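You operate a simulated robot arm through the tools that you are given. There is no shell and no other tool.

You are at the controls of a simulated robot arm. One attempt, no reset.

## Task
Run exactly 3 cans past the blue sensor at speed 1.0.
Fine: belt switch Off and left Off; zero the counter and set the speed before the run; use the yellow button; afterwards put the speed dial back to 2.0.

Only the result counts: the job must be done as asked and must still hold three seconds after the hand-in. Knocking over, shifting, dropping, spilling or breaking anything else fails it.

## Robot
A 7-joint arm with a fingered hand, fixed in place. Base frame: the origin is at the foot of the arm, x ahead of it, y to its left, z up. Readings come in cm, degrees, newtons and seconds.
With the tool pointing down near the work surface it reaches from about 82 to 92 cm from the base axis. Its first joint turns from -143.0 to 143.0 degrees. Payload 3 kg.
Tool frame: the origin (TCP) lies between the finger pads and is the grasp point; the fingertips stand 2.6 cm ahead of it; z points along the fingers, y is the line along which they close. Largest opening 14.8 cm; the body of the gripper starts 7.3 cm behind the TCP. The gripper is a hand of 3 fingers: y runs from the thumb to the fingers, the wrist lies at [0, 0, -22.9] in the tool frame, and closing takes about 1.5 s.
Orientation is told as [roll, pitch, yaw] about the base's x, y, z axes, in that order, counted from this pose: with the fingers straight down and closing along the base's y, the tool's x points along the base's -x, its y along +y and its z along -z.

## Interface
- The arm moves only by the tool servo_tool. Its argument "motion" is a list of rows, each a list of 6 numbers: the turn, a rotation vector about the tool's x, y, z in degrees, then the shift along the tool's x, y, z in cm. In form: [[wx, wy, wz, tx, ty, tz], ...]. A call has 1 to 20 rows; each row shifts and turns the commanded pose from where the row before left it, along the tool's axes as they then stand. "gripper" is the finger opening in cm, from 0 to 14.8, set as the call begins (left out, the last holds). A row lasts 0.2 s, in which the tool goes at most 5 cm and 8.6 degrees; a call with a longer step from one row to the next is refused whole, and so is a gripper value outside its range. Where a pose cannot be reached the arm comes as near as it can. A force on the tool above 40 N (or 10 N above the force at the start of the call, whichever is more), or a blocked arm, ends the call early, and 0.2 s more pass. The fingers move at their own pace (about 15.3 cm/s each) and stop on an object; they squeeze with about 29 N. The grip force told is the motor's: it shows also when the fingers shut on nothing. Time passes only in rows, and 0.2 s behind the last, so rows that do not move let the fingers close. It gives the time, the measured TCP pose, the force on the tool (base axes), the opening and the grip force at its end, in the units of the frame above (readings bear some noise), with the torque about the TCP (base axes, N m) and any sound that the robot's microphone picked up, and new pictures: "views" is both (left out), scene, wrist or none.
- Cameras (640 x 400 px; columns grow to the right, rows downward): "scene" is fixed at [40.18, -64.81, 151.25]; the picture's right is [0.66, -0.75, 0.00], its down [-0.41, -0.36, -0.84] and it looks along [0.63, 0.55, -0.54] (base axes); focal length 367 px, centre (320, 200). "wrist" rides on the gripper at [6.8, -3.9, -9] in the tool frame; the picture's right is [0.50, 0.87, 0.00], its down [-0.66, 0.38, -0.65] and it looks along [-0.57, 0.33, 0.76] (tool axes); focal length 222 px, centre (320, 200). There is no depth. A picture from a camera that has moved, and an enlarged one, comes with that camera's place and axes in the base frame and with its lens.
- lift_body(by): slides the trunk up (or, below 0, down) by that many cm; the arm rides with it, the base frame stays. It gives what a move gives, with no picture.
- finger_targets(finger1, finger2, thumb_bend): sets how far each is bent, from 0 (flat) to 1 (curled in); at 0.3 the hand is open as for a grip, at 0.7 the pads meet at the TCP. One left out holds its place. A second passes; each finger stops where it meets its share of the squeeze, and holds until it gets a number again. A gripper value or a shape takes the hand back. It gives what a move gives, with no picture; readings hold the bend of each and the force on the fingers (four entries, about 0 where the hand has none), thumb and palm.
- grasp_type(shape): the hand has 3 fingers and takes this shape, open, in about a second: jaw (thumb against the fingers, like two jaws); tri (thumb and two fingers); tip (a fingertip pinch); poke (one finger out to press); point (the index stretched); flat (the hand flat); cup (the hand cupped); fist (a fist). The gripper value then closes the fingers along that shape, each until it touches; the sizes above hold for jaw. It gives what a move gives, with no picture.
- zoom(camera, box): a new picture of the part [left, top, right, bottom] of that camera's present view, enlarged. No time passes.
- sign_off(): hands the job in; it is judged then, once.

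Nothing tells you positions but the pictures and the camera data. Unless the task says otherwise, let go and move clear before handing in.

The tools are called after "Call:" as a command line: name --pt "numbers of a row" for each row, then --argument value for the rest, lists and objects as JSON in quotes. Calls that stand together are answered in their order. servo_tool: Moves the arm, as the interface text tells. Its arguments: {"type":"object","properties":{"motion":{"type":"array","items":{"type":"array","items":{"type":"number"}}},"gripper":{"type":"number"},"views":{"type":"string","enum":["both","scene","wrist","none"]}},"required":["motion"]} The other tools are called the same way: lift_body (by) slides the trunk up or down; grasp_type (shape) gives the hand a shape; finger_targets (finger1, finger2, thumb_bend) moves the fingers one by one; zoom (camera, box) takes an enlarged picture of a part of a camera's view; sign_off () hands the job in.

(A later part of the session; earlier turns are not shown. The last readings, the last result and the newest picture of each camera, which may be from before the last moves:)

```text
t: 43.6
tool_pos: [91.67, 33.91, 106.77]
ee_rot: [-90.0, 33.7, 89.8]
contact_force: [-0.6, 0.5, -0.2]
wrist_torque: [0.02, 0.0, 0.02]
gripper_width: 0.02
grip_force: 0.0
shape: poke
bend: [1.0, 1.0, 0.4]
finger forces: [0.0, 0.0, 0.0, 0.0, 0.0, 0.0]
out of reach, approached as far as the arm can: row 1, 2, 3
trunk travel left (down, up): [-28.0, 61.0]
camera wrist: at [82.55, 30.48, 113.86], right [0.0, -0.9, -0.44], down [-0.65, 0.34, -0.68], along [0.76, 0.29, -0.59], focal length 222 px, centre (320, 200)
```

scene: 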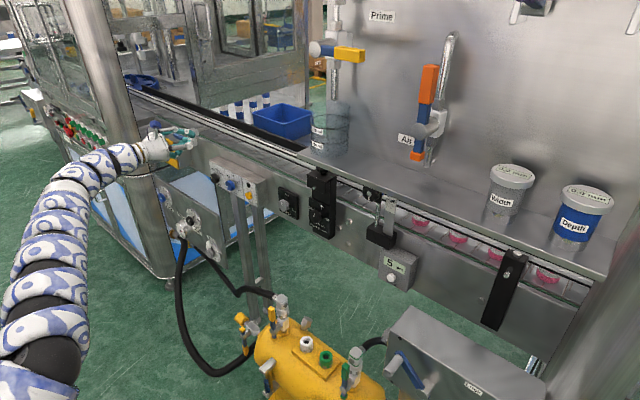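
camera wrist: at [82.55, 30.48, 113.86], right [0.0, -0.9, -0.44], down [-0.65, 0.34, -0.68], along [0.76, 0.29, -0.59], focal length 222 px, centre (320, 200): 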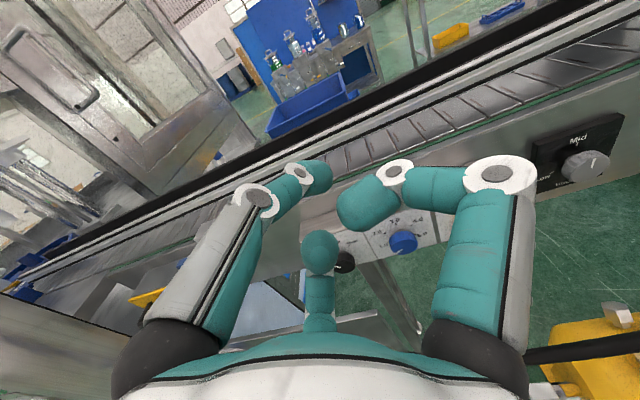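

In the poke shape the thumb tip lies on the tool axis, ahead of the curled fingers. The Zero button triangulates to about (104, -33.4, 83); I'll drop lower first (to regain retract range), and then traverse.

Call:
servo_tool --pt "0 0 0 -1.5 4.05 0" --pt "0 0 0 -1.5 4.05 0" --pt "0 0 0 -1.5 4.05 0" --pt "0 0 0 -1.5 4.05 0" --pt "0 0 0 0 0 -1.5" --pt "0 0 0 0 0 -1.5" --pt "0 0 0 0 0 0"

```text
t: 45.2
tool_pos: [88.37, 30.23, 89.88]
ee_rot: [-89.9, 33.7, 90.0]
contact_force: [0.3, 0.6, 0.1]
wrist_torque: [-0.04, 0.01, -0.02]
gripper_width: 0.0
grip_force: 0.0
shape: poke
bend: [1.0, 1.0, 0.4]
finger forces: [0.1, 0.2, 0.1, 0.0, 0.1, 0.1]
trunk travel left (down, up): [-28.0, 61.0]
camera wrist: at [79.41, 26.73, 96.94], right [0.0, -0.9, -0.44], down [-0.65, 0.34, -0.68], along [0.76, 0.29, -0.59], focal length 222 px, centre (320, 200)
```

scene: 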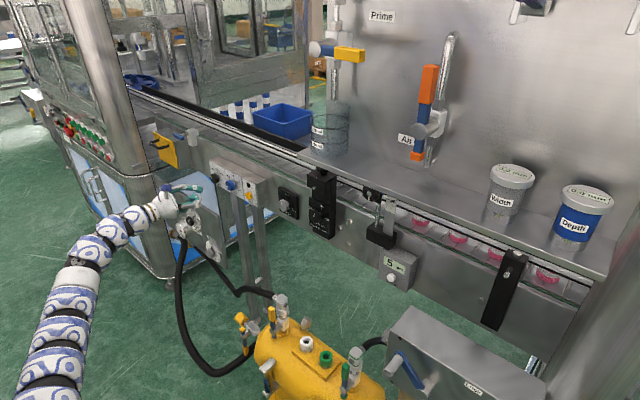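
wrist: 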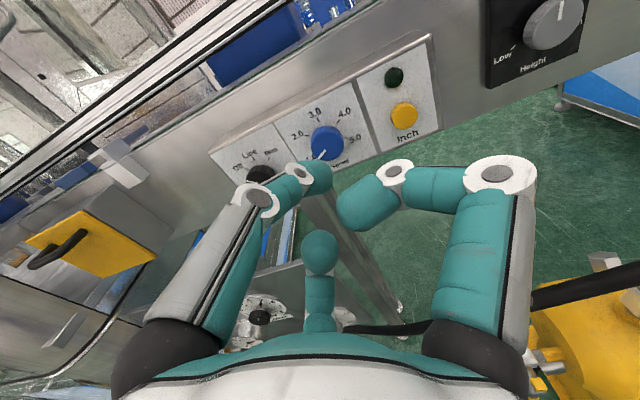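

The hand is at (88, 30, 90). I'll yaw it right 19° and sweep to y≈0 at a safe distance from the modules, then look.

Call:
servo_tool --pt "-3.52 5.27 0 0 0 0" --pt "-3.52 5.27 0 0 0 0" --pt "-3.52 5.27 0 0 0 0" --pt "0 0 0 2.78 1.86 1.81" --pt "0 0 0 2.78 1.86 1.81" --pt "0 0 0 2.78 1.86 1.81" --pt "0 0 0 2.78 1.86 1.81" --pt "0 0 0 2.78 1.86 1.81" --pt "0 0 0 2.78 1.86 1.81" --pt "0 0 0 2.78 1.86 1.81" --pt "0 0 0 2.78 1.86 1.81" --pt "0 0 0 0 0 0"

```text
t: 47.8
tool_pos: [101.05, 5.7, 86.37]
ee_rot: [-90.1, 33.8, 70.6]
contact_force: [0.2, -0.2, 0.1]
wrist_torque: [0.0, 0.01, 0.03]
gripper_width: 0.0
grip_force: 0.0
shape: poke
bend: [1.0, 1.0, 0.4]
finger forces: [0.0, 0.1, 0.1, 0.0, 0.0, 0.0]
out of reach, approached as far as the arm can: row 6, 7, 8, 9, 10, 11
trunk travel left (down, up): [-28.0, 61.0]
camera wrist: at [91.35, 5.19, 93.38], right [-0.3, -0.85, -0.44], down [-0.51, 0.53, -0.68], along [0.81, 0.02, -0.59], focal length 222 px, centre (320, 200)
```

scene: 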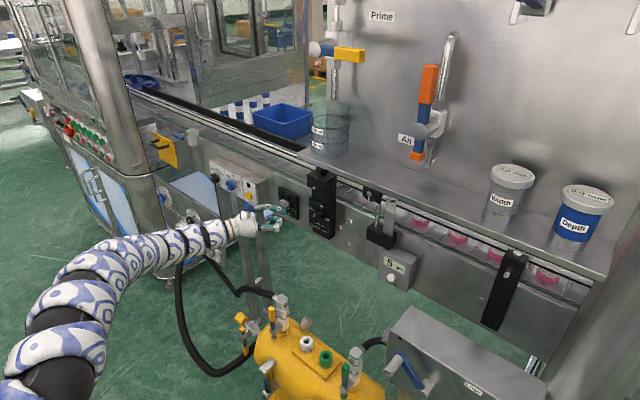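
wrist: 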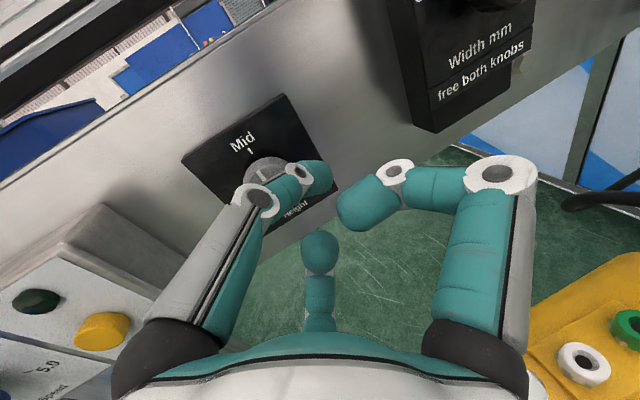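

Caution: the arm couldn't hold that inner radius and ended near the Height knob (no contact). I'll retreat in -x gently and turn the yaw back toward radial.

Call:
servo_tool --pt "0 0 0 0.54 0.36 -1.89" --pt "0 0 0 0.54 0.36 -1.89" --pt "0 0 0 0 0 0"

```text
t: 48.6
tool_pos: [99.75, 6.96, 84.98]
ee_rot: [-89.9, 33.8, 70.7]
contact_force: [-0.4, -0.4, 0.2]
wrist_torque: [0.01, 0.01, -0.02]
gripper_width: 0.01
grip_force: 0.0
shape: poke
bend: [1.0, 1.0, 0.4]
finger forces: [0.1, 0.0, 0.0, 0.1, 0.0, 0.0]
out of reach, approached as far as the arm can: row 1, 2
trunk travel left (down, up): [-28.0, 61.0]
camera wrist: at [89.94, 6.51, 92.0], right [-0.3, -0.85, -0.44], down [-0.51, 0.53, -0.68], along [0.81, 0.02, -0.59], focal length 222 px, centre (320, 200)
```

scene: 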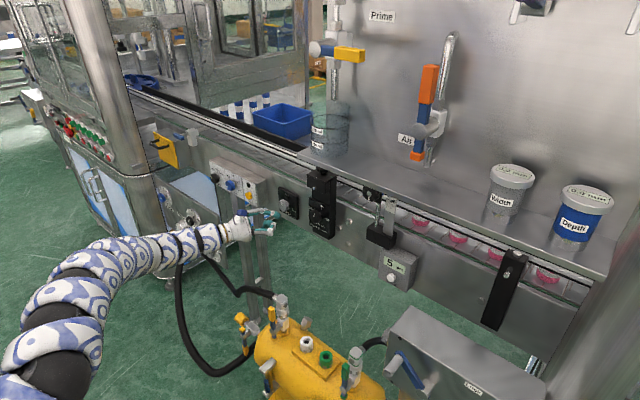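
wrist: 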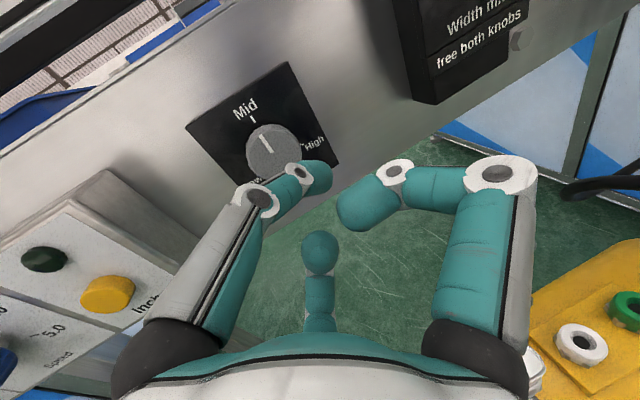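

The wrist roll may be the binding joint. I'll roll the hand back in place (the tip stays on the axis) to free the wrist.

Call:
servo_tool --pt "0 0 8 0 0 0" --pt "0 0 8 0 0 0" --pt "0 0 8 0 0 0" --pt "0 0 8 0 0 0" --pt "0 0 8 0 0 0" --pt "0 0 0 0 0 0"

```text
t: 50.0
tool_pos: [99.76, 7.05, 85.04]
ee_rot: [-90.0, -6.3, 70.8]
contact_force: [0.0, 0.3, -0.3]
wrist_torque: [-0.01, -0.03, 0.04]
gripper_width: 0.0
grip_force: 0.1
shape: poke
bend: [1.0, 1.0, 0.4]
finger forces: [0.0, 0.0, 0.0, 0.0, 0.0, 0.0]
trunk travel left (down, up): [-28.0, 61.0]
camera wrist: at [88.77, 3.15, 88.26], right [-0.13, -0.38, -0.92], down [-0.39, 0.87, -0.3], along [0.91, 0.32, -0.26], focal length 222 px, centre (320, 200)
```

scene: 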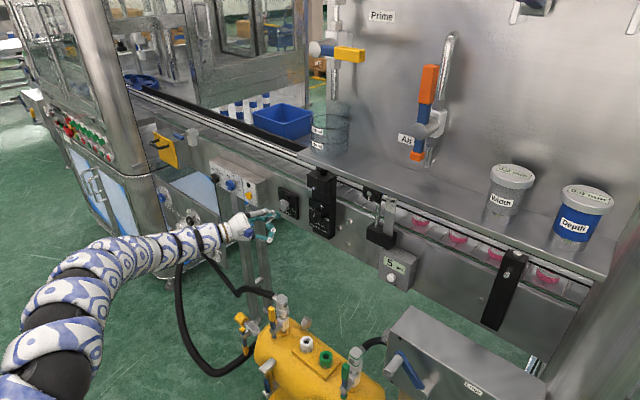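
wrist: 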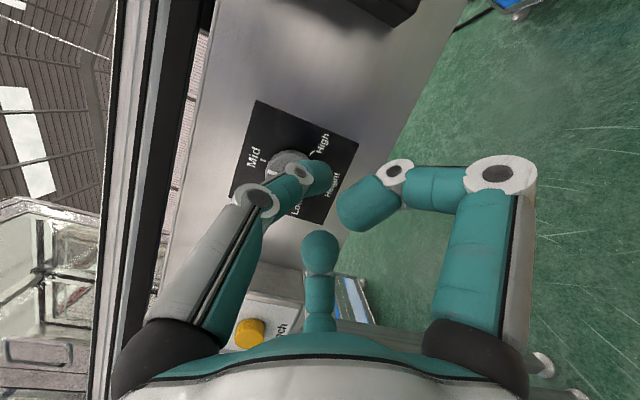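

Rolled fine. Now I'll retreat from the Height knob in -x.

Call:
servo_tool --pt "0 0 0 0.65 -0.07 -1.89" --pt "0 0 0 0.65 -0.07 -1.89" --pt "0 0 0 0.65 -0.07 -1.89" --pt "0 0 0 0 0 0" --views "scene"

```text
t: 51.0
tool_pos: [97.32, 9.15, 83.04]
ee_rot: [-90.2, -6.2, 70.7]
contact_force: [0.3, 0.6, -0.2]
wrist_torque: [0.0, 0.01, -0.01]
gripper_width: 0.0
grip_force: 0.1
shape: poke
bend: [1.0, 1.0, 0.4]
finger forces: [0.0, 0.1, 0.1, 0.0, 0.0, 0.0]
out of reach, approached as far as the arm can: row 1, 2, 3
trunk travel left (down, up): [-28.0, 61.0]
```

scene: 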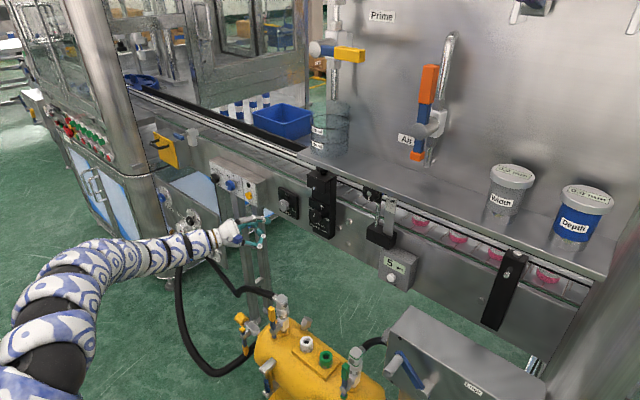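

Still limited; the sideways wrist bend seems to be what binds. I'll turn the yaw back to straight ahead and see if that frees the retreat.

Call:
servo_tool --pt "-0.73 -6.63 0 0 0 0" --pt "-0.73 -6.63 0 0 0 0" --pt "-0.73 -6.63 0 0 0 0" --pt "0 0 0 0 0 0" --views "none"

Call:
servo_tool --pt "0 0 0 0 0 -1.5" --pt "0 0 0 0 0 -1.5" --pt "0 0 0 0 0 0"

```text
t: 52.0
tool_pos: [101.1, 11.17, 80.36]
ee_rot: [-90.1, -6.2, 90.9]
contact_force: [0.8, 0.3, 0.2]
wrist_torque: [0.0, 0.01, 0.02]
gripper_width: 0.02
grip_force: 0.0
shape: poke
bend: [1.0, 1.0, 0.4]
finger forces: [0.0, 0.0, 0.0, 0.0, 0.0, 0.1]
out of reach, approached as far as the arm can: row 1, 2, 3
trunk travel left (down, up): [-28.0, 61.0]
```

```text
t: 52.8
tool_pos: [100.01, 11.85, 79.05]
ee_rot: [-90.0, -6.4, 90.8]
contact_force: [0.1, 0.1, 0.0]
wrist_torque: [0.01, 0.01, 0.01]
gripper_width: 0.0
grip_force: 0.1
shape: poke
bend: [1.0, 1.0, 0.4]
finger forces: [0.0, 0.0, 0.0, 0.1, 0.1, 0.0]
out of reach, approached as far as the arm can: row 1, 2
trunk travel left (down, up): [-28.0, 61.0]
camera wrist: at [90.91, 4.52, 82.35], right [0.01, -0.4, -0.92], down [-0.66, 0.68, -0.3], along [0.75, 0.61, -0.26], focal length 222 px, centre (320, 200)
```

scene: 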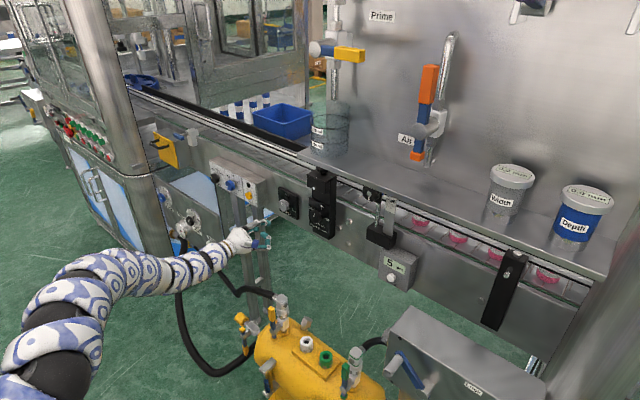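
wrist: 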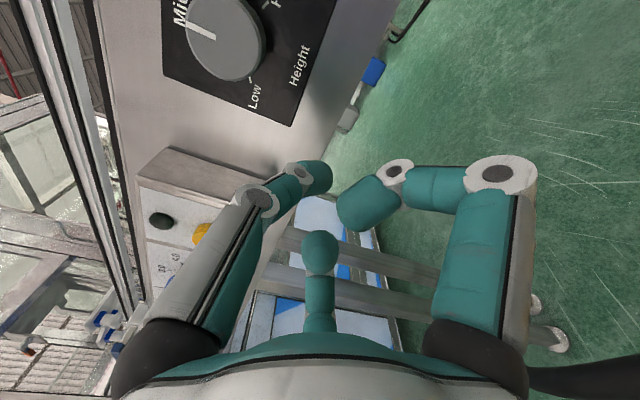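

The arm is wedged in an awkward elbow posture. I'll pitch the hand downward about its wrist (swinging the tip away from the modules), then raise the trunk and traverse with the hand pointing down.

Call:
servo_tool --pt "-7.95 0.88 0 0.35 3.1 -0.2" --pt "-7.95 0.88 0 0.35 3.1 -0.2" --pt "-7.95 0.88 0 0.35 3.1 -0.2" --pt "-7.95 0.88 0 0.35 3.1 -0.2" --pt "0 0 0 0 0 0"

```text
t: 54.0
tool_pos: [96.63, 12.07, 66.93]
ee_rot: [-57.8, -5.3, 87.4]
contact_force: [0.1, -0.2, -0.3]
wrist_torque: [-0.02, 0.01, -0.02]
gripper_width: 0.0
grip_force: 0.1
shape: poke
bend: [1.0, 1.0, 0.4]
finger forces: [0.0, 0.1, 0.0, 0.0, 0.1, 0.0]
trunk travel left (down, up): [-28.0, 61.0]
camera wrist: at [90.64, 4.72, 74.49], right [-0.48, -0.41, -0.78], down [-0.73, 0.68, 0.09], along [0.49, 0.61, -0.62], focal length 222 px, centre (320, 200)
```

scene: 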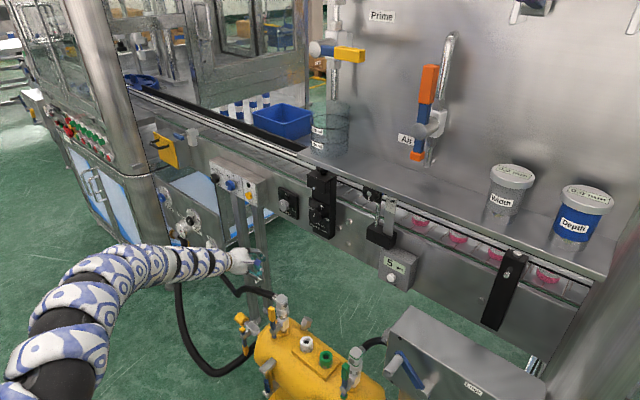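
wrist: 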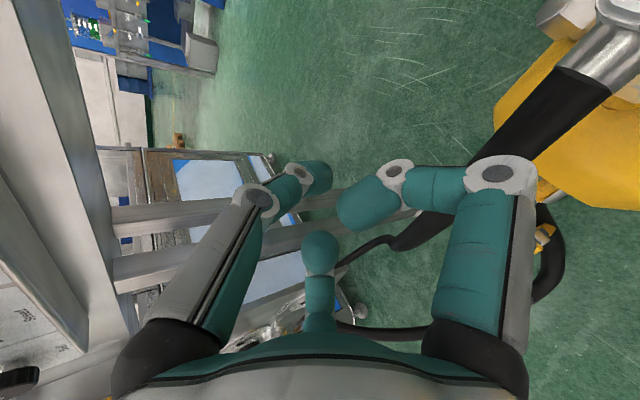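

The pitch-down worked. Now raising the trunk 25 cm to get clear height.

Call:
lift_body --by 25

Call:
servo_tool --pt "-7.95 0.88 0 0 0 -1.5" --pt "-7.95 0.88 0 0 0 -1.5" --pt "-7.95 0.88 0 0 0 -1" --pt "0 0 0 0 0 0"

```text
t: 56.5
tool_pos: [96.72, 12.02, 91.82]
ee_rot: [-57.8, -5.3, 87.4]
contact_force: [0.7, 0.0, 1.2]
wrist_torque: [-0.02, -0.03, 0.01]
gripper_width: 0.0
grip_force: 0.0
shape: poke
bend: [1.0, 1.0, 0.4]
finger forces: [0.0, 0.0, 0.0, 0.0, 0.1, 0.0]
trunk travel left (down, up): [-53.0, 36.0]
```

```text
t: 57.5
tool_pos: [94.1, 12.22, 94.04]
ee_rot: [-33.7, -3.5, 85.6]
contact_force: [0.0, -1.0, 0.2]
wrist_torque: [-0.01, 0.02, 0.0]
gripper_width: 0.0
grip_force: 0.0
shape: poke
bend: [1.0, 1.0, 0.4]
finger forces: [0.0, 0.1, 0.0, 0.0, 0.1, 0.1]
out of reach, approached as far as the arm can: row 1
trunk travel left (down, up): [-53.0, 36.0]
camera wrist: at [91.75, 4.97, 103.46], right [-0.75, -0.41, -0.51], down [-0.63, 0.68, 0.37], along [0.2, 0.6, -0.77], focal length 222 px, centre (320, 200)
```

scene: 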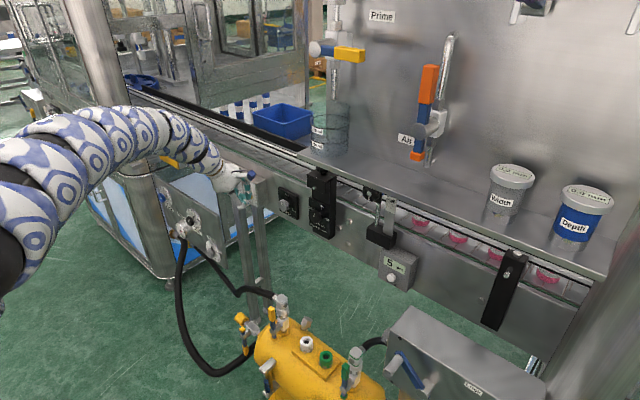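
wrist: 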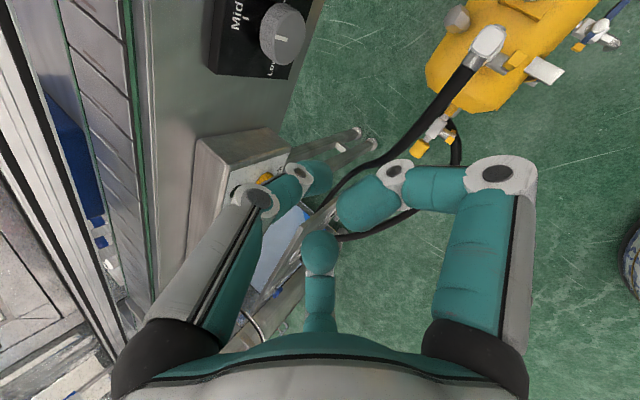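

Continuing to pitch down while backing away from the line.

Call:
servo_tool --pt "-7.95 0.88 0 0.2 1.65 -1.1" --pt "-7.95 0.88 0 0.2 1.8 -0.7" --pt "-7.95 0.88 0 0.2 2 -0.4" --pt "-7.95 0.88 0 0 2 0" --pt "0 0 0 0 0 0"

```text
t: 58.8
tool_pos: [86.14, 12.48, 93.38]
ee_rot: [-1.8, -0.2, 84.6]
contact_force: [-0.1, 0.9, -0.2]
wrist_torque: [0.01, -0.01, 0.0]
gripper_width: 0.0
grip_force: 0.0
shape: poke
bend: [1.0, 1.0, 0.4]
finger forces: [0.0, 0.1, 0.1, 0.0, 0.1, 0.1]
trunk travel left (down, up): [-53.0, 36.0]
camera wrist: at [89.01, 5.22, 102.68], right [-0.91, -0.41, -0.03], down [-0.34, 0.69, 0.64], along [-0.25, 0.59, -0.77], focal length 222 px, centre (320, 200)
```

scene: 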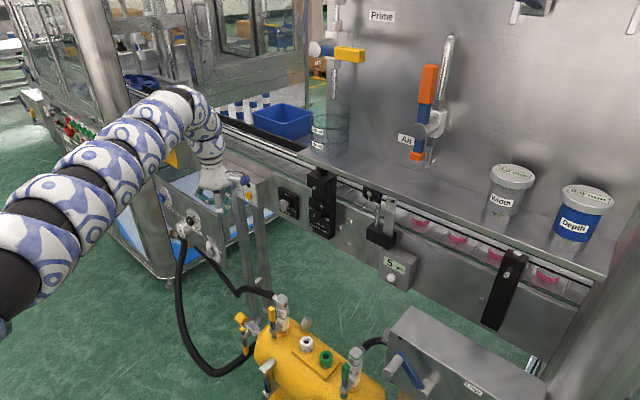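
wrist: 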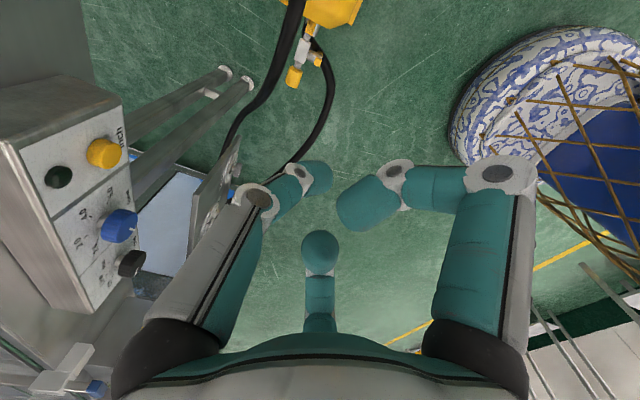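

The hand is pointing down with the elbow up again—a comfortable posture. I'll now swing around the base axis toward the counter, in two stages.

Call:
servo_tool --pt "0 0 3 4.42 -1.07 0" --pt "0 0 3 4.42 -1.07 0" --pt "0 0 3 4.42 -1.07 0" --pt "0 0 3 4.42 -1.07 0" --pt "0 0 3 4.42 -1.07 0" --pt "0 0 0 0 0 0"

```text
t: 60.1
tool_pos: [87.25, -10.26, 93.16]
ee_rot: [-1.8, -0.7, 69.5]
contact_force: [0.0, -0.4, -0.5]
wrist_torque: [0.03, 0.01, 0.02]
gripper_width: 0.01
grip_force: 0.0
shape: poke
bend: [1.0, 1.0, 0.4]
finger forces: [0.0, 0.0, 0.0, 0.0, 0.1, 0.1]
trunk travel left (down, up): [-53.0, 36.0]
camera wrist: at [88.1, -18.16, 102.37], right [-0.99, -0.16, -0.03], down [-0.15, 0.75, 0.65], along [-0.08, 0.64, -0.76], focal length 222 px, centre (320, 200)
```

scene: 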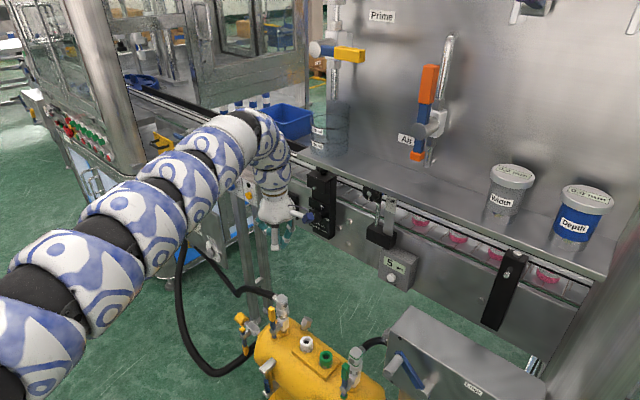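
wrist: 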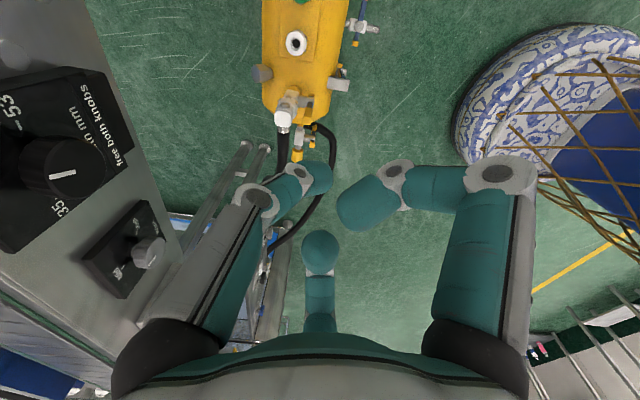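

So far so good at (87, -10, 93). I need to know where the grey lever box is before going further, so I'll roll the hand in place so its camera looks forward.

Call:
servo_tool --pt "0 0 8.5 0 0 0" --pt "0 0 8.5 0 0 0" --pt "0 0 8.5 0 0 0" --pt "0 0 8.5 0 0 0" --pt "0 0 8.5 0 0 0" --pt "0 0 8.5 0 0 0" --pt "0 0 8.5 0 0 0" --pt "0 0 8.5 0 0 0" --pt "0 0 0 0 0 0"

```text
t: 62.1
tool_pos: [87.06, -10.27, 93.34]
ee_rot: [-0.1, -2.0, 1.4]
contact_force: [-0.5, -0.5, 0.4]
wrist_torque: [0.0, 0.02, -0.03]
gripper_width: 0.03
grip_force: 0.0
shape: poke
bend: [1.0, 1.0, 0.4]
finger forces: [0.0, 0.1, 0.0, 0.0, 0.1, 0.1]
trunk travel left (down, up): [-53.0, 36.0]
camera wrist: at [80.03, -14.39, 102.27], right [-0.52, 0.85, -0.02], down [0.62, 0.39, 0.68], along [0.58, 0.34, -0.74], focal length 222 px, centre (320, 200)
```

scene: 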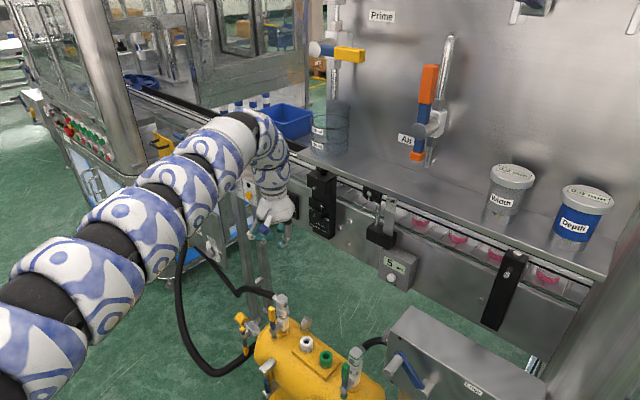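
wrist: 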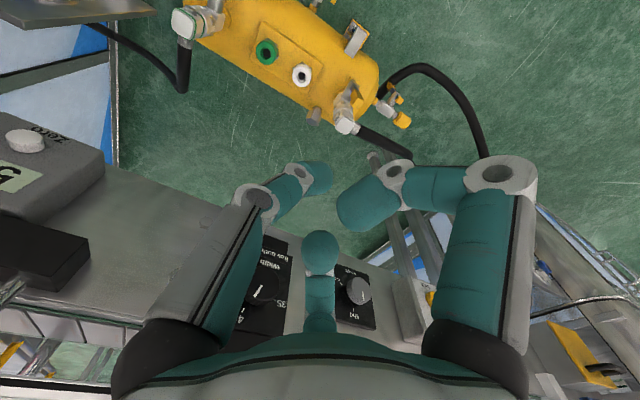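

Now I can see the counter and the grey box's edge: the box top is around z≈70, below the Zero button (≈(103.5, -33.7, 83)). I'll zoom to refine.

Call:
zoom --camera "wrist" --box '[0, 90, 160, 330]'

Call:
zoom --camera "scene" --box '[360, 170, 430, 300]'

```text
1.67 times, centred on (80, 210) of wrist
camera zoom: at [80.03, -14.39, 102.27], right [-0.52, 0.85, -0.02], down [0.62, 0.39, 0.68], along [0.58, 0.34, -0.74], focal length 370 px, centre (720, 183)
```

zoom: 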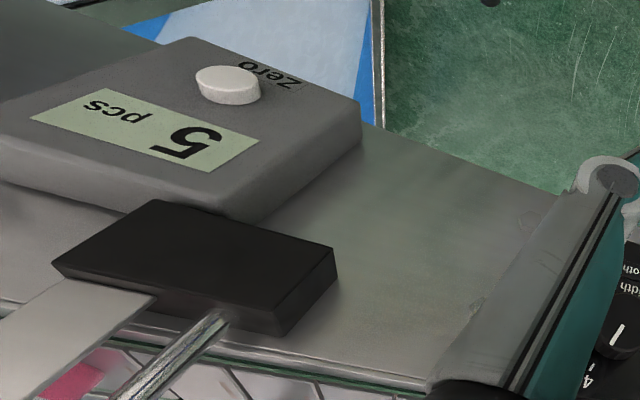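

```text
3.08 times, centred on (395, 235) of scene
camera zoom: at [40.18, -64.81, 151.25], right [0.66, -0.75, 0.0], down [-0.41, -0.36, -0.84], along [0.63, 0.55, -0.54], focal length 1129 px, centre (89, 92)
```

zoom: 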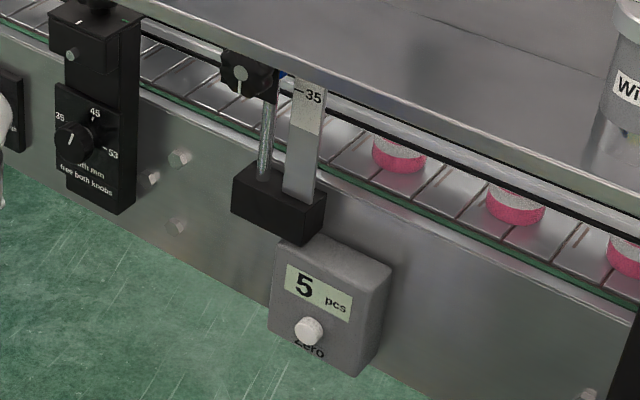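

The Zero button is at about (103.7, -33.9, 83.0) and nothing near it sticks out further. I'll swing on around the base axis to face it.

Call:
servo_tool --pt "0 0 3 0.63 -4.46 0" --pt "0 0 3 0.63 -4.46 0" --pt "0 0 3 0.63 -4.46 0" --pt "0 0 3 0.63 -4.46 0" --pt "0 0 3 0.63 -4.46 0" --pt "0 0 0 0 0 0"

```text
t: 63.0
tool_pos: [82.42, -15.76, 85.13]
ee_rot: [4.6, 6.7, -4.0]
contact_force: [5.3, 0.1, 6.1]
wrist_torque: [-0.03, 0.38, 0.06]
gripper_width: 0.0
grip_force: 0.1
shape: poke
bend: [1.0, 1.0, 0.4]
finger forces: [0.0, 0.0, 0.0, 0.1, 0.1, 0.1]
out of reach, approached as far as the arm can: row 3, 4
trunk travel left (down, up): [-53.0, 36.0]
stopped in row 4: the arm was blocked; the commanded pose is now the measured one
camera wrist: at [76.41, -20.12, 94.71], right [-0.43, 0.89, 0.13], down [0.75, 0.27, 0.6], along [0.5, 0.35, -0.79], focal length 222 px, centre (320, 200)
```

scene: 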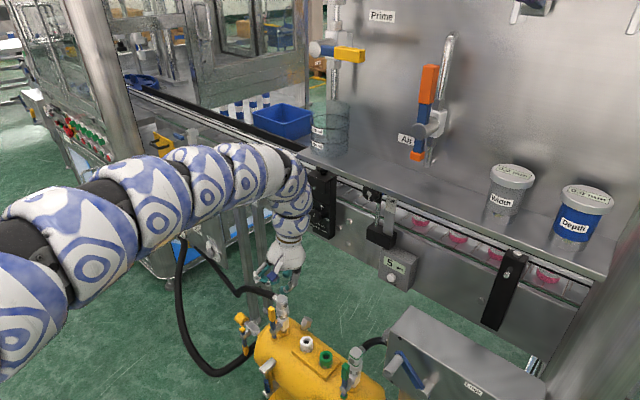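
wrist: 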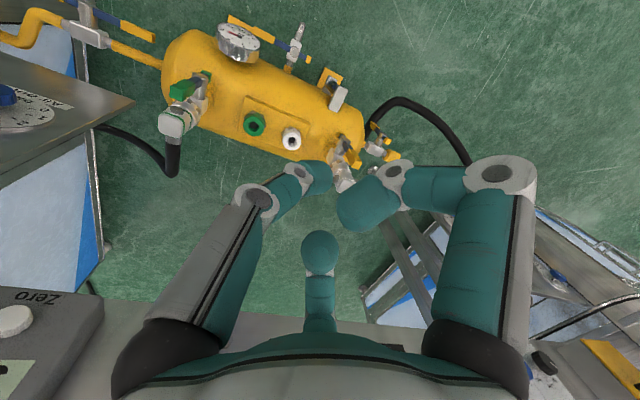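

The arm reported being blocked and drifted down a little; no object near the hand appears touched. I'll move up and inward gently to a healthier posture and check for forces.

Call:
servo_tool --pt "0 0 0 0.7 0.7 -2" --pt "0 0 0 0.7 0.7 -2" --pt "0 0 0 0.7 0.7 -2" --pt "0 0 0 0 0 0"

Call:
zoom --camera "scene" --box '[0, 100, 340, 400]'

```text
t: 64.0
tool_pos: [79.32, -21.54, 93.43]
ee_rot: [3.2, 5.3, -8.9]
contact_force: [-3.3, 3.2, 4.4]
wrist_torque: [-0.42, -0.26, -0.01]
gripper_width: 0.01
grip_force: 0.0
shape: poke
bend: [1.0, 1.0, 0.4]
finger forces: [0.1, 0.0, 0.0, 0.0, 0.0, 0.0]
out of reach, approached as far as the arm can: row 1, 2, 3
trunk travel left (down, up): [-53.0, 36.0]
stopped in row 4: the arm was blocked; the commanded pose is now the measured one
camera wrist: at [72.7, -25.11, 103.04], right [-0.35, 0.93, 0.1], down [0.76, 0.23, 0.61], along [0.55, 0.29, -0.79], focal length 222 px, centre (320, 200)
```

scene: 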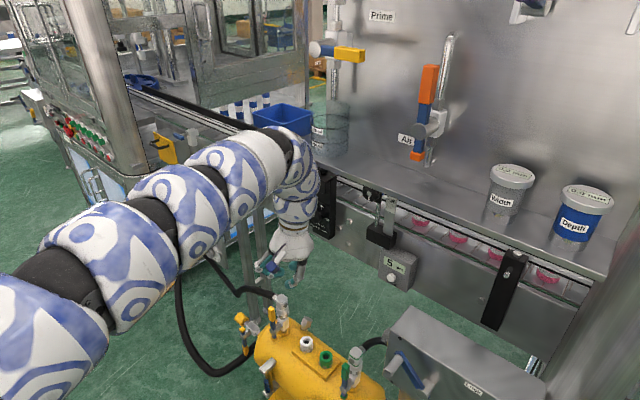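
wrist: 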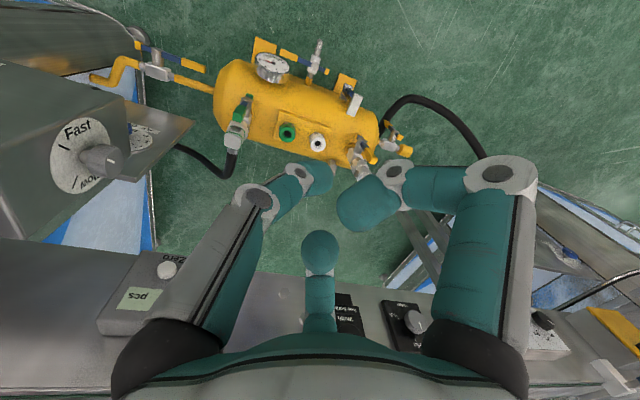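

```text
1.33 times, centred on (170, 250) of scene
camera zoom: at [40.18, -64.81, 151.25], right [0.66, -0.75, 0.0], down [-0.41, -0.36, -0.84], along [0.63, 0.55, -0.54], focal length 489 px, centre (520, 133)
```

zoom: 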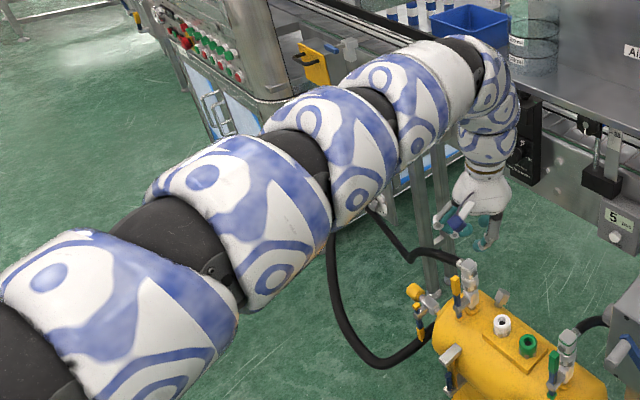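

The arm seems to be still catching up with a joint reconfiguration rather than touching anything. I'll let it settle with idle rows and look.

Call:
servo_tool --pt "0 0 0 0 0 0" --pt "0 0 0 0 0 0" --pt "0 0 0 0 0 0"

```text
t: 64.3
tool_pos: [84.45, -19.91, 82.42]
ee_rot: [17.9, 3.9, -9.0]
contact_force: [86.0, 22.8, 8.4]
wrist_torque: [-1.75, 6.6, 2.55]
gripper_width: 0.0
grip_force: 0.0
shape: poke
bend: [1.0, 1.0, 0.39]
finger forces: [0.0, 0.0, 0.1, 0.0, 0.0, 0.0]
trunk travel left (down, up): [-53.0, 36.0]
stopped in row 1: the force on the tool passed its limit at 76 N (the readings are from after the stop); the commanded pose is now the measured one
camera wrist: at [77.18, -25.44, 90.38], right [-0.35, 0.89, 0.3], down [0.72, 0.05, 0.69], along [0.6, 0.46, -0.66], focal length 222 px, centre (320, 200)
```

scene: 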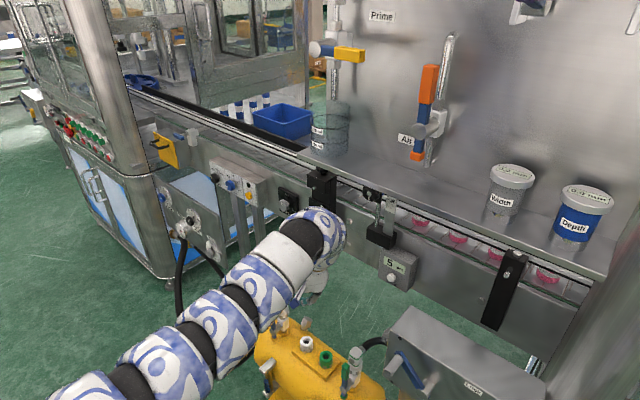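
wrist: 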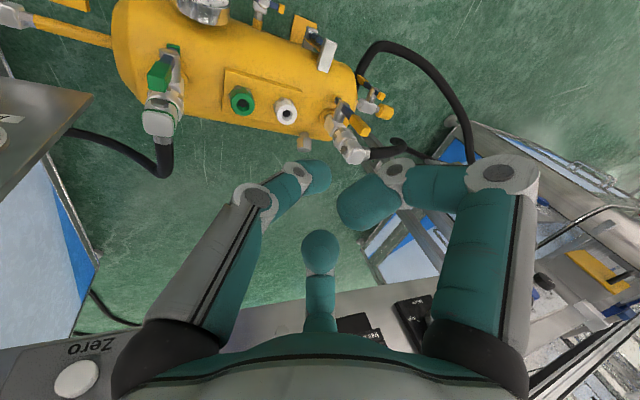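

The arm jerked as it reconfigured, giving a force spike; nothing in view looks displaced. I'll let it settle and read again.

Call:
servo_tool --pt "0 0 0 0 0 0"

```text
t: 64.8
tool_pos: [93.46, 10.82, 101.18]
ee_rot: [5.5, -4.2, -3.6]
contact_force: [74.0, 11.3, 53.1]
wrist_torque: [-1.39, 6.75, 0.64]
gripper_width: 0.0
grip_force: 0.1
shape: poke
bend: [1.0, 1.0, 0.4]
finger forces: [0.0, 0.1, 0.0, 0.1, 0.0, 0.1]
trunk travel left (down, up): [-53.0, 36.0]
stopped in row 1: the arm was blocked; the commanded pose is now the measured one
camera wrist: at [85.8, 6.39, 109.34], right [-0.45, 0.89, 0.05], down [0.62, 0.28, 0.73], along [0.64, 0.36, -0.68], focal length 222 px, centre (320, 200)
```

scene: 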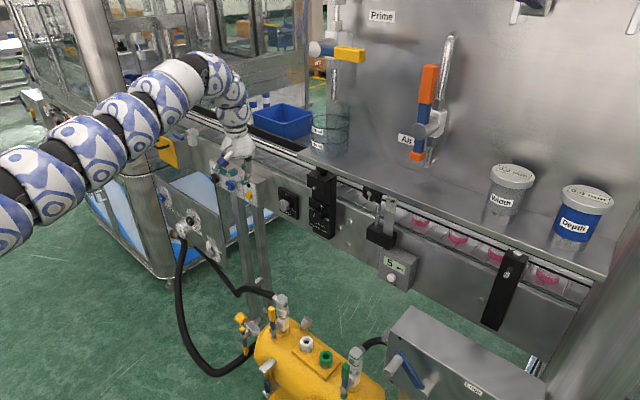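
wrist: 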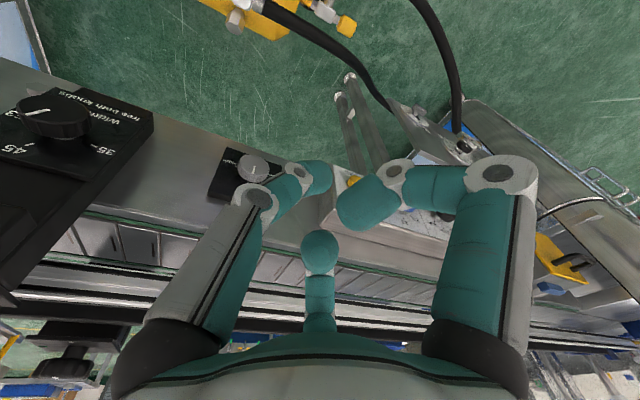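

The arm is swinging; I'll command a hold to let it damp out before anything else.

Call:
servo_tool --pt "0 0 0 0 0 0"

```text
t: 65.2
tool_pos: [94.68, 0.63, 99.53]
ee_rot: [5.8, -1.4, -7.5]
contact_force: [3.9, 0.0, 9.9]
wrist_torque: [-0.16, 0.42, 0.1]
gripper_width: 0.0
grip_force: 0.1
shape: poke
bend: [1.0, 1.0, 0.4]
finger forces: [0.0, 0.1, 0.0, 0.1, 0.0, 0.0]
trunk travel left (down, up): [-53.0, 36.0]
camera wrist: at [87.07, -3.39, 108.01], right [-0.39, 0.92, 0.07], down [0.67, 0.23, 0.7], along [0.63, 0.32, -0.71], focal length 222 px, centre (320, 200)
```

scene: 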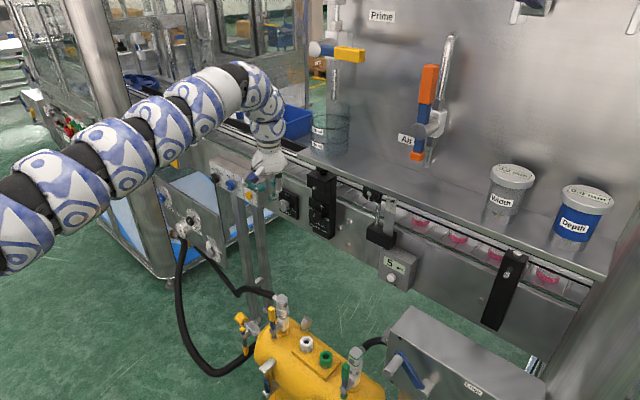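
wrist: 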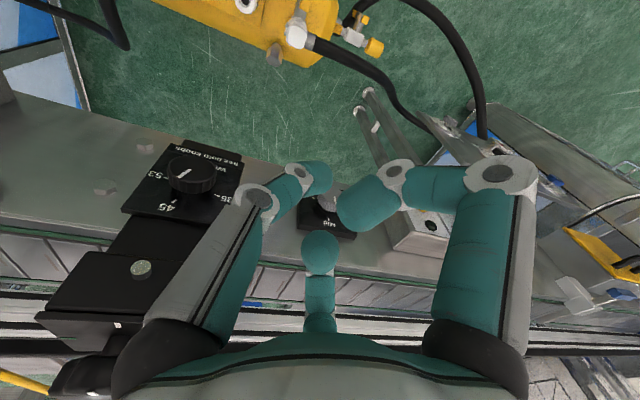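

It's settling now. One more hold to confirm it is at rest.

Call:
servo_tool --pt "0 0 0 0 0 0" --pt "0 0 0 0 0 0" --views "scene"

Call:
zoom --camera "scene" --box '[190, 140, 310, 215]'

Call:
zoom --camera "scene" --box '[290, 160, 430, 300]'

```text
t: 65.8
tool_pos: [95.19, 1.04, 99.3]
ee_rot: [5.9, -1.3, -7.6]
contact_force: [0.1, -0.6, -0.3]
wrist_torque: [0.14, 0.01, 0.02]
gripper_width: 0.01
grip_force: 0.0
shape: poke
bend: [1.0, 1.0, 0.4]
finger forces: [0.0, 0.0, 0.0, 0.0, 0.0, 0.0]
trunk travel left (down, up): [-53.0, 36.0]
```

scene: 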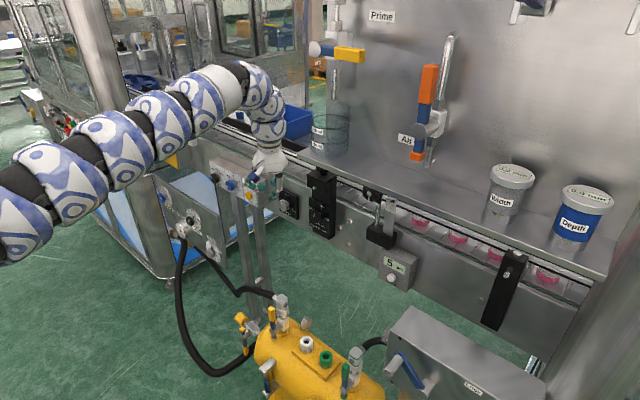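

```text
5.33 times, centred on (250, 178) of scene
camera zoom: at [40.18, -64.81, 151.25], right [0.66, -0.75, 0.0], down [-0.41, -0.36, -0.84], along [0.63, 0.55, -0.54], focal length 1957 px, centre (693, 320)
```

zoom: 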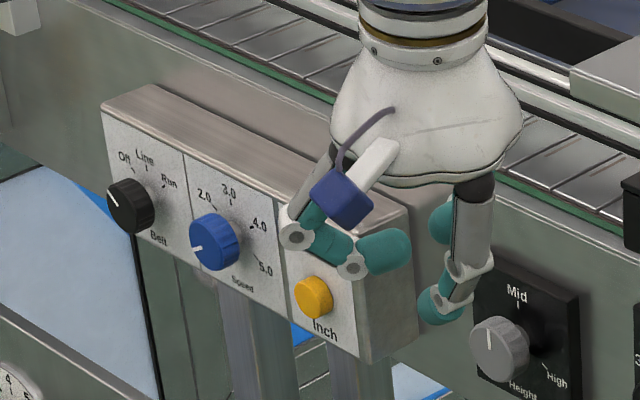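

```text
2.86 times, centred on (360, 230) of scene
camera zoom: at [40.18, -64.81, 151.25], right [0.66, -0.75, 0.0], down [-0.41, -0.36, -0.84], along [0.63, 0.55, -0.54], focal length 1048 px, centre (206, 114)
```

zoom: 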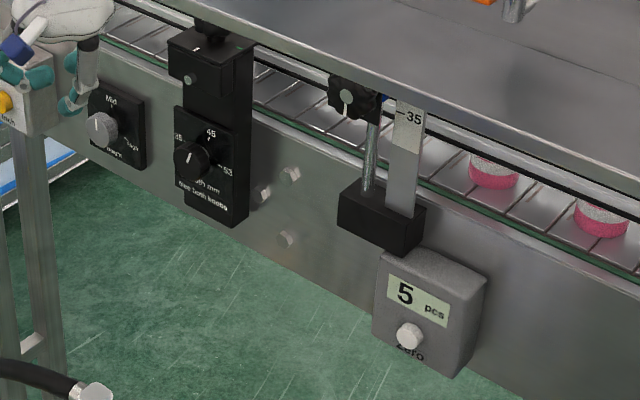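

Everything is unchanged (Height Mid, Width, counter 5, speed 1.0, belt Off). I'll proceed slowly now: first retract to a comfortable radius with the hand down.

Call:
servo_tool --pt "0 0 0 1.3 -0.2 0" --pt "0 0 0 1.3 -0.2 0" --pt "0 0 0 1.3 -0.2 0" --pt "0 0 0 1.3 -0.2 0" --pt "0 0 0 1.3 -0.2 0" --pt "0 0 0 0 0 0" --views "scene"

```text
t: 67.2
tool_pos: [88.38, 1.13, 99.27]
ee_rot: [6.0, -1.4, -7.3]
contact_force: [0.0, -0.1, 0.7]
wrist_torque: [-0.01, -0.02, -0.04]
gripper_width: 0.0
grip_force: 0.1
shape: poke
bend: [1.0, 1.0, 0.4]
finger forces: [0.1, 0.0, 0.0, 0.0, 0.1, 0.0]
trunk travel left (down, up): [-53.0, 36.0]
```

scene: 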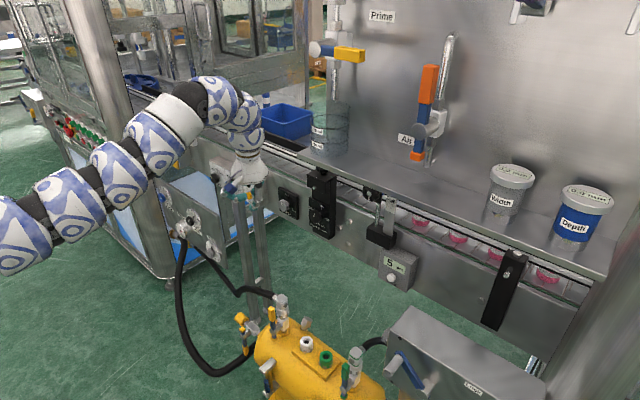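

Tracking is clean again. I'll retract a bit more, then swing slowly around the base axis.

Call:
servo_tool --pt "0 0 0 1.2 -0.15 0" --pt "0 0 0 1.2 -0.15 0" --pt "0 0 0 1.2 -0.15 0" --pt "0 0 0 1.2 -0.15 0" --pt "0 0 0 1.2 -0.15 0" --pt "0 0 0 0 0 0" --views "none"

Call:
servo_tool --pt "0 0 1.5 0.28 -2.13 0" --pt "0 0 1.5 0.28 -2.13 0" --pt "0 0 1.5 0.28 -2.13 0" --pt "0 0 1.5 0.28 -2.13 0" --pt "0 0 0 0 0 0" --views "scene"

```text
t: 68.6
tool_pos: [83.8, 1.13, 99.03]
ee_rot: [5.9, -1.3, -7.4]
contact_force: [-1.0, -0.4, -0.5]
wrist_torque: [-0.02, 0.02, 0.01]
gripper_width: 0.02
grip_force: 0.1
shape: poke
bend: [1.0, 1.0, 0.4]
finger forces: [0.0, 0.1, 0.1, 0.1, 0.0, 0.0]
out of reach, approached as far as the arm can: row 5
trunk travel left (down, up): [-53.0, 36.0]
```

```text
t: 69.8
tool_pos: [83.25, -1.23, 97.9]
ee_rot: [5.9, -0.6, -12.6]
contact_force: [0.2, 0.5, 0.0]
wrist_torque: [-0.04, -0.02, 0.01]
gripper_width: 0.0
grip_force: 0.1
shape: poke
bend: [1.0, 1.0, 0.4]
finger forces: [0.0, 0.1, 0.0, 0.1, 0.0, 0.1]
out of reach, approached as far as the arm can: row 2, 3, 4
trunk travel left (down, up): [-53.0, 36.0]
```

scene: 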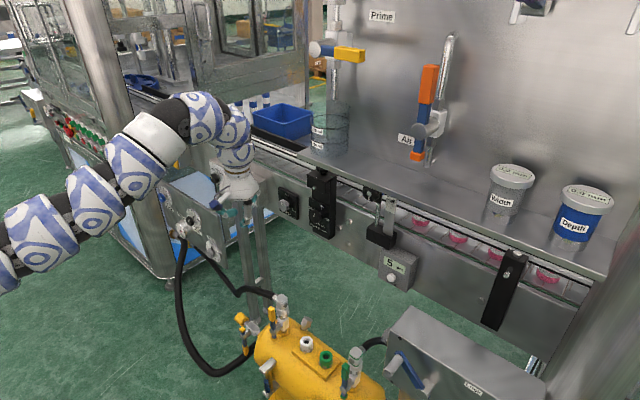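

I'm at the inner edge of the reach ring here. I'll move out 4 cm to mid-range and take small azimuth steps, checking tracking.

Call:
servo_tool --pt "0 0 0 -1.95 0.43 0" --pt "0 0 0 -1.95 0.43 0" --pt "0 0 1.5 -0.5 -2.23 0" --pt "0 0 1.5 -0.5 -2.23 0" --pt "0 0 1.5 -0.5 -2.23 0" --pt "0 0 1.5 -0.5 -2.23 0" --pt "0 0 0 0 0 0" --views "none"

```text
t: 71.4
tool_pos: [86.91, -10.19, 97.48]
ee_rot: [6.2, -0.1, -19.3]
contact_force: [-0.1, -0.6, -0.1]
wrist_torque: [-0.02, 0.02, 0.0]
gripper_width: 0.0
grip_force: 0.1
shape: poke
bend: [1.0, 1.0, 0.4]
finger forces: [0.0, 0.1, 0.0, 0.0, 0.1, 0.1]
trunk travel left (down, up): [-53.0, 36.0]
```

Clean tracking to az −6.7°. Continuing in small steps.

Call:
servo_tool --pt "0 0 1.5 -0.5 -2.23 0" --pt "0 0 1.5 -0.5 -2.23 0" --pt "0 0 0 0 0 0" --views "scene"

```text
t: 72.2
tool_pos: [86.52, -13.35, 96.91]
ee_rot: [5.8, 0.2, -21.6]
contact_force: [1.0, 0.0, -0.6]
wrist_torque: [-0.01, 0.0, 0.04]
gripper_width: 0.0
grip_force: 0.0
shape: poke
bend: [1.0, 1.0, 0.4]
finger forces: [0.0, 0.0, 0.0, 0.0, 0.1, 0.0]
trunk travel left (down, up): [-53.0, 36.0]
```

scene: 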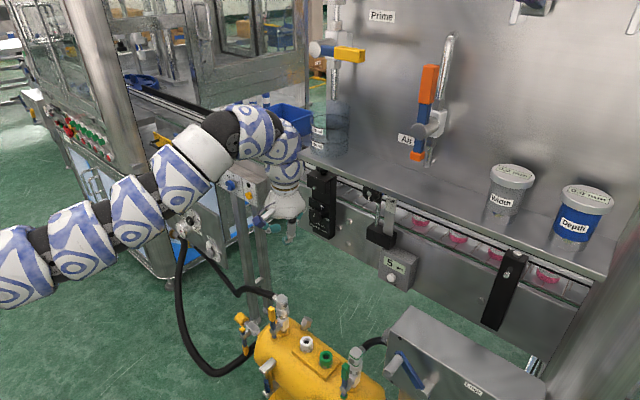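

Call:
servo_tool --pt "0 0 0 0 0 0" --pt "0 0 0 0 0 0" --views "none"

Call:
servo_tool --pt "0 0 1.5 -0.5 -2.23 0" --pt "0 0 0 0 0 0" --pt "0 0 0 0 0 0" --views "none"

```text
t: 72.8
tool_pos: [86.5, -13.2, 96.92]
ee_rot: [5.7, 0.2, -21.6]
contact_force: [0.0, 0.9, 0.3]
wrist_torque: [-0.01, 0.0, 0.01]
gripper_width: 0.0
grip_force: 0.1
shape: poke
bend: [1.0, 1.0, 0.4]
finger forces: [0.0, 0.0, 0.0, 0.0, 0.1, 0.0]
trunk travel left (down, up): [-53.0, 36.0]
```

```text
t: 73.8
tool_pos: [86.53, -12.7, 97.1]
ee_rot: [6.9, 0.5, -20.2]
contact_force: [0.4, -0.3, 0.1]
wrist_torque: [0.0, 0.1, 0.02]
gripper_width: 0.0
grip_force: 0.0
shape: poke
bend: [1.0, 1.0, 0.4]
finger forces: [0.0, 0.0, 0.1, 0.0, 0.0, 0.1]
trunk travel left (down, up): [-53.0, 36.0]
stopped in row 3: the arm was blocked; the commanded pose is now the measured one
```

The arm reports "blocked" around y≈−13 without any force on the hand. I'll look at the whole situation from both cameras.

Call:
servo_tool --pt "0 0 0 0 0 0"

Call:
zoom --camera "scene" --box '[0, 90, 340, 310]'

```text
t: 74.4
tool_pos: [83.72, -13.87, 93.57]
ee_rot: [7.0, 1.6, -19.2]
contact_force: [-1.6, 8.4, 1.4]
wrist_torque: [-0.62, -0.16, -0.1]
gripper_width: 0.0
grip_force: 0.1
shape: poke
bend: [1.0, 1.0, 0.4]
finger forces: [0.0, 0.1, 0.0, 0.1, 0.0, 0.1]
trunk travel left (down, up): [-53.0, 36.0]
stopped in row 1: the arm was blocked; the commanded pose is now the measured one
camera wrist: at [75.86, -16.53, 102.27], right [-0.19, 0.97, 0.12], down [0.73, 0.06, 0.68], along [0.65, 0.21, -0.73], focal length 222 px, centre (320, 200)
```

scene: 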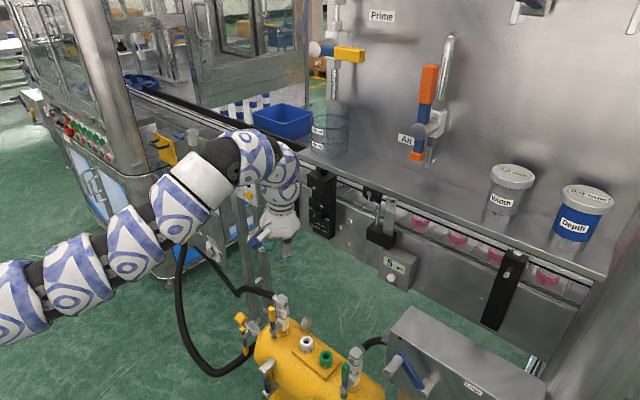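
wrist: 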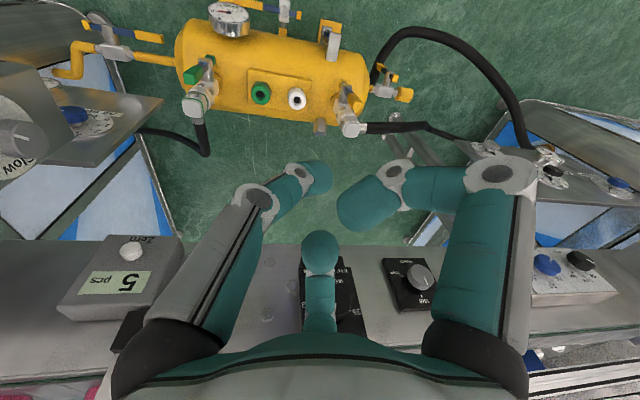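

```text
1.82 times, centred on (170, 200) of scene
camera zoom: at [40.18, -64.81, 151.25], right [0.66, -0.75, 0.0], down [-0.41, -0.36, -0.84], along [0.63, 0.55, -0.54], focal length 667 px, centre (593, 200)
```

zoom: 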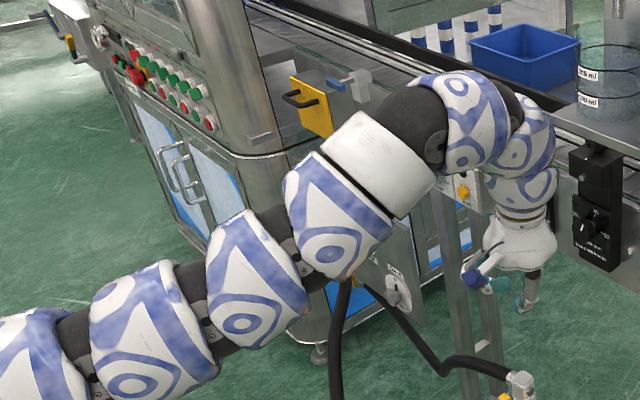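

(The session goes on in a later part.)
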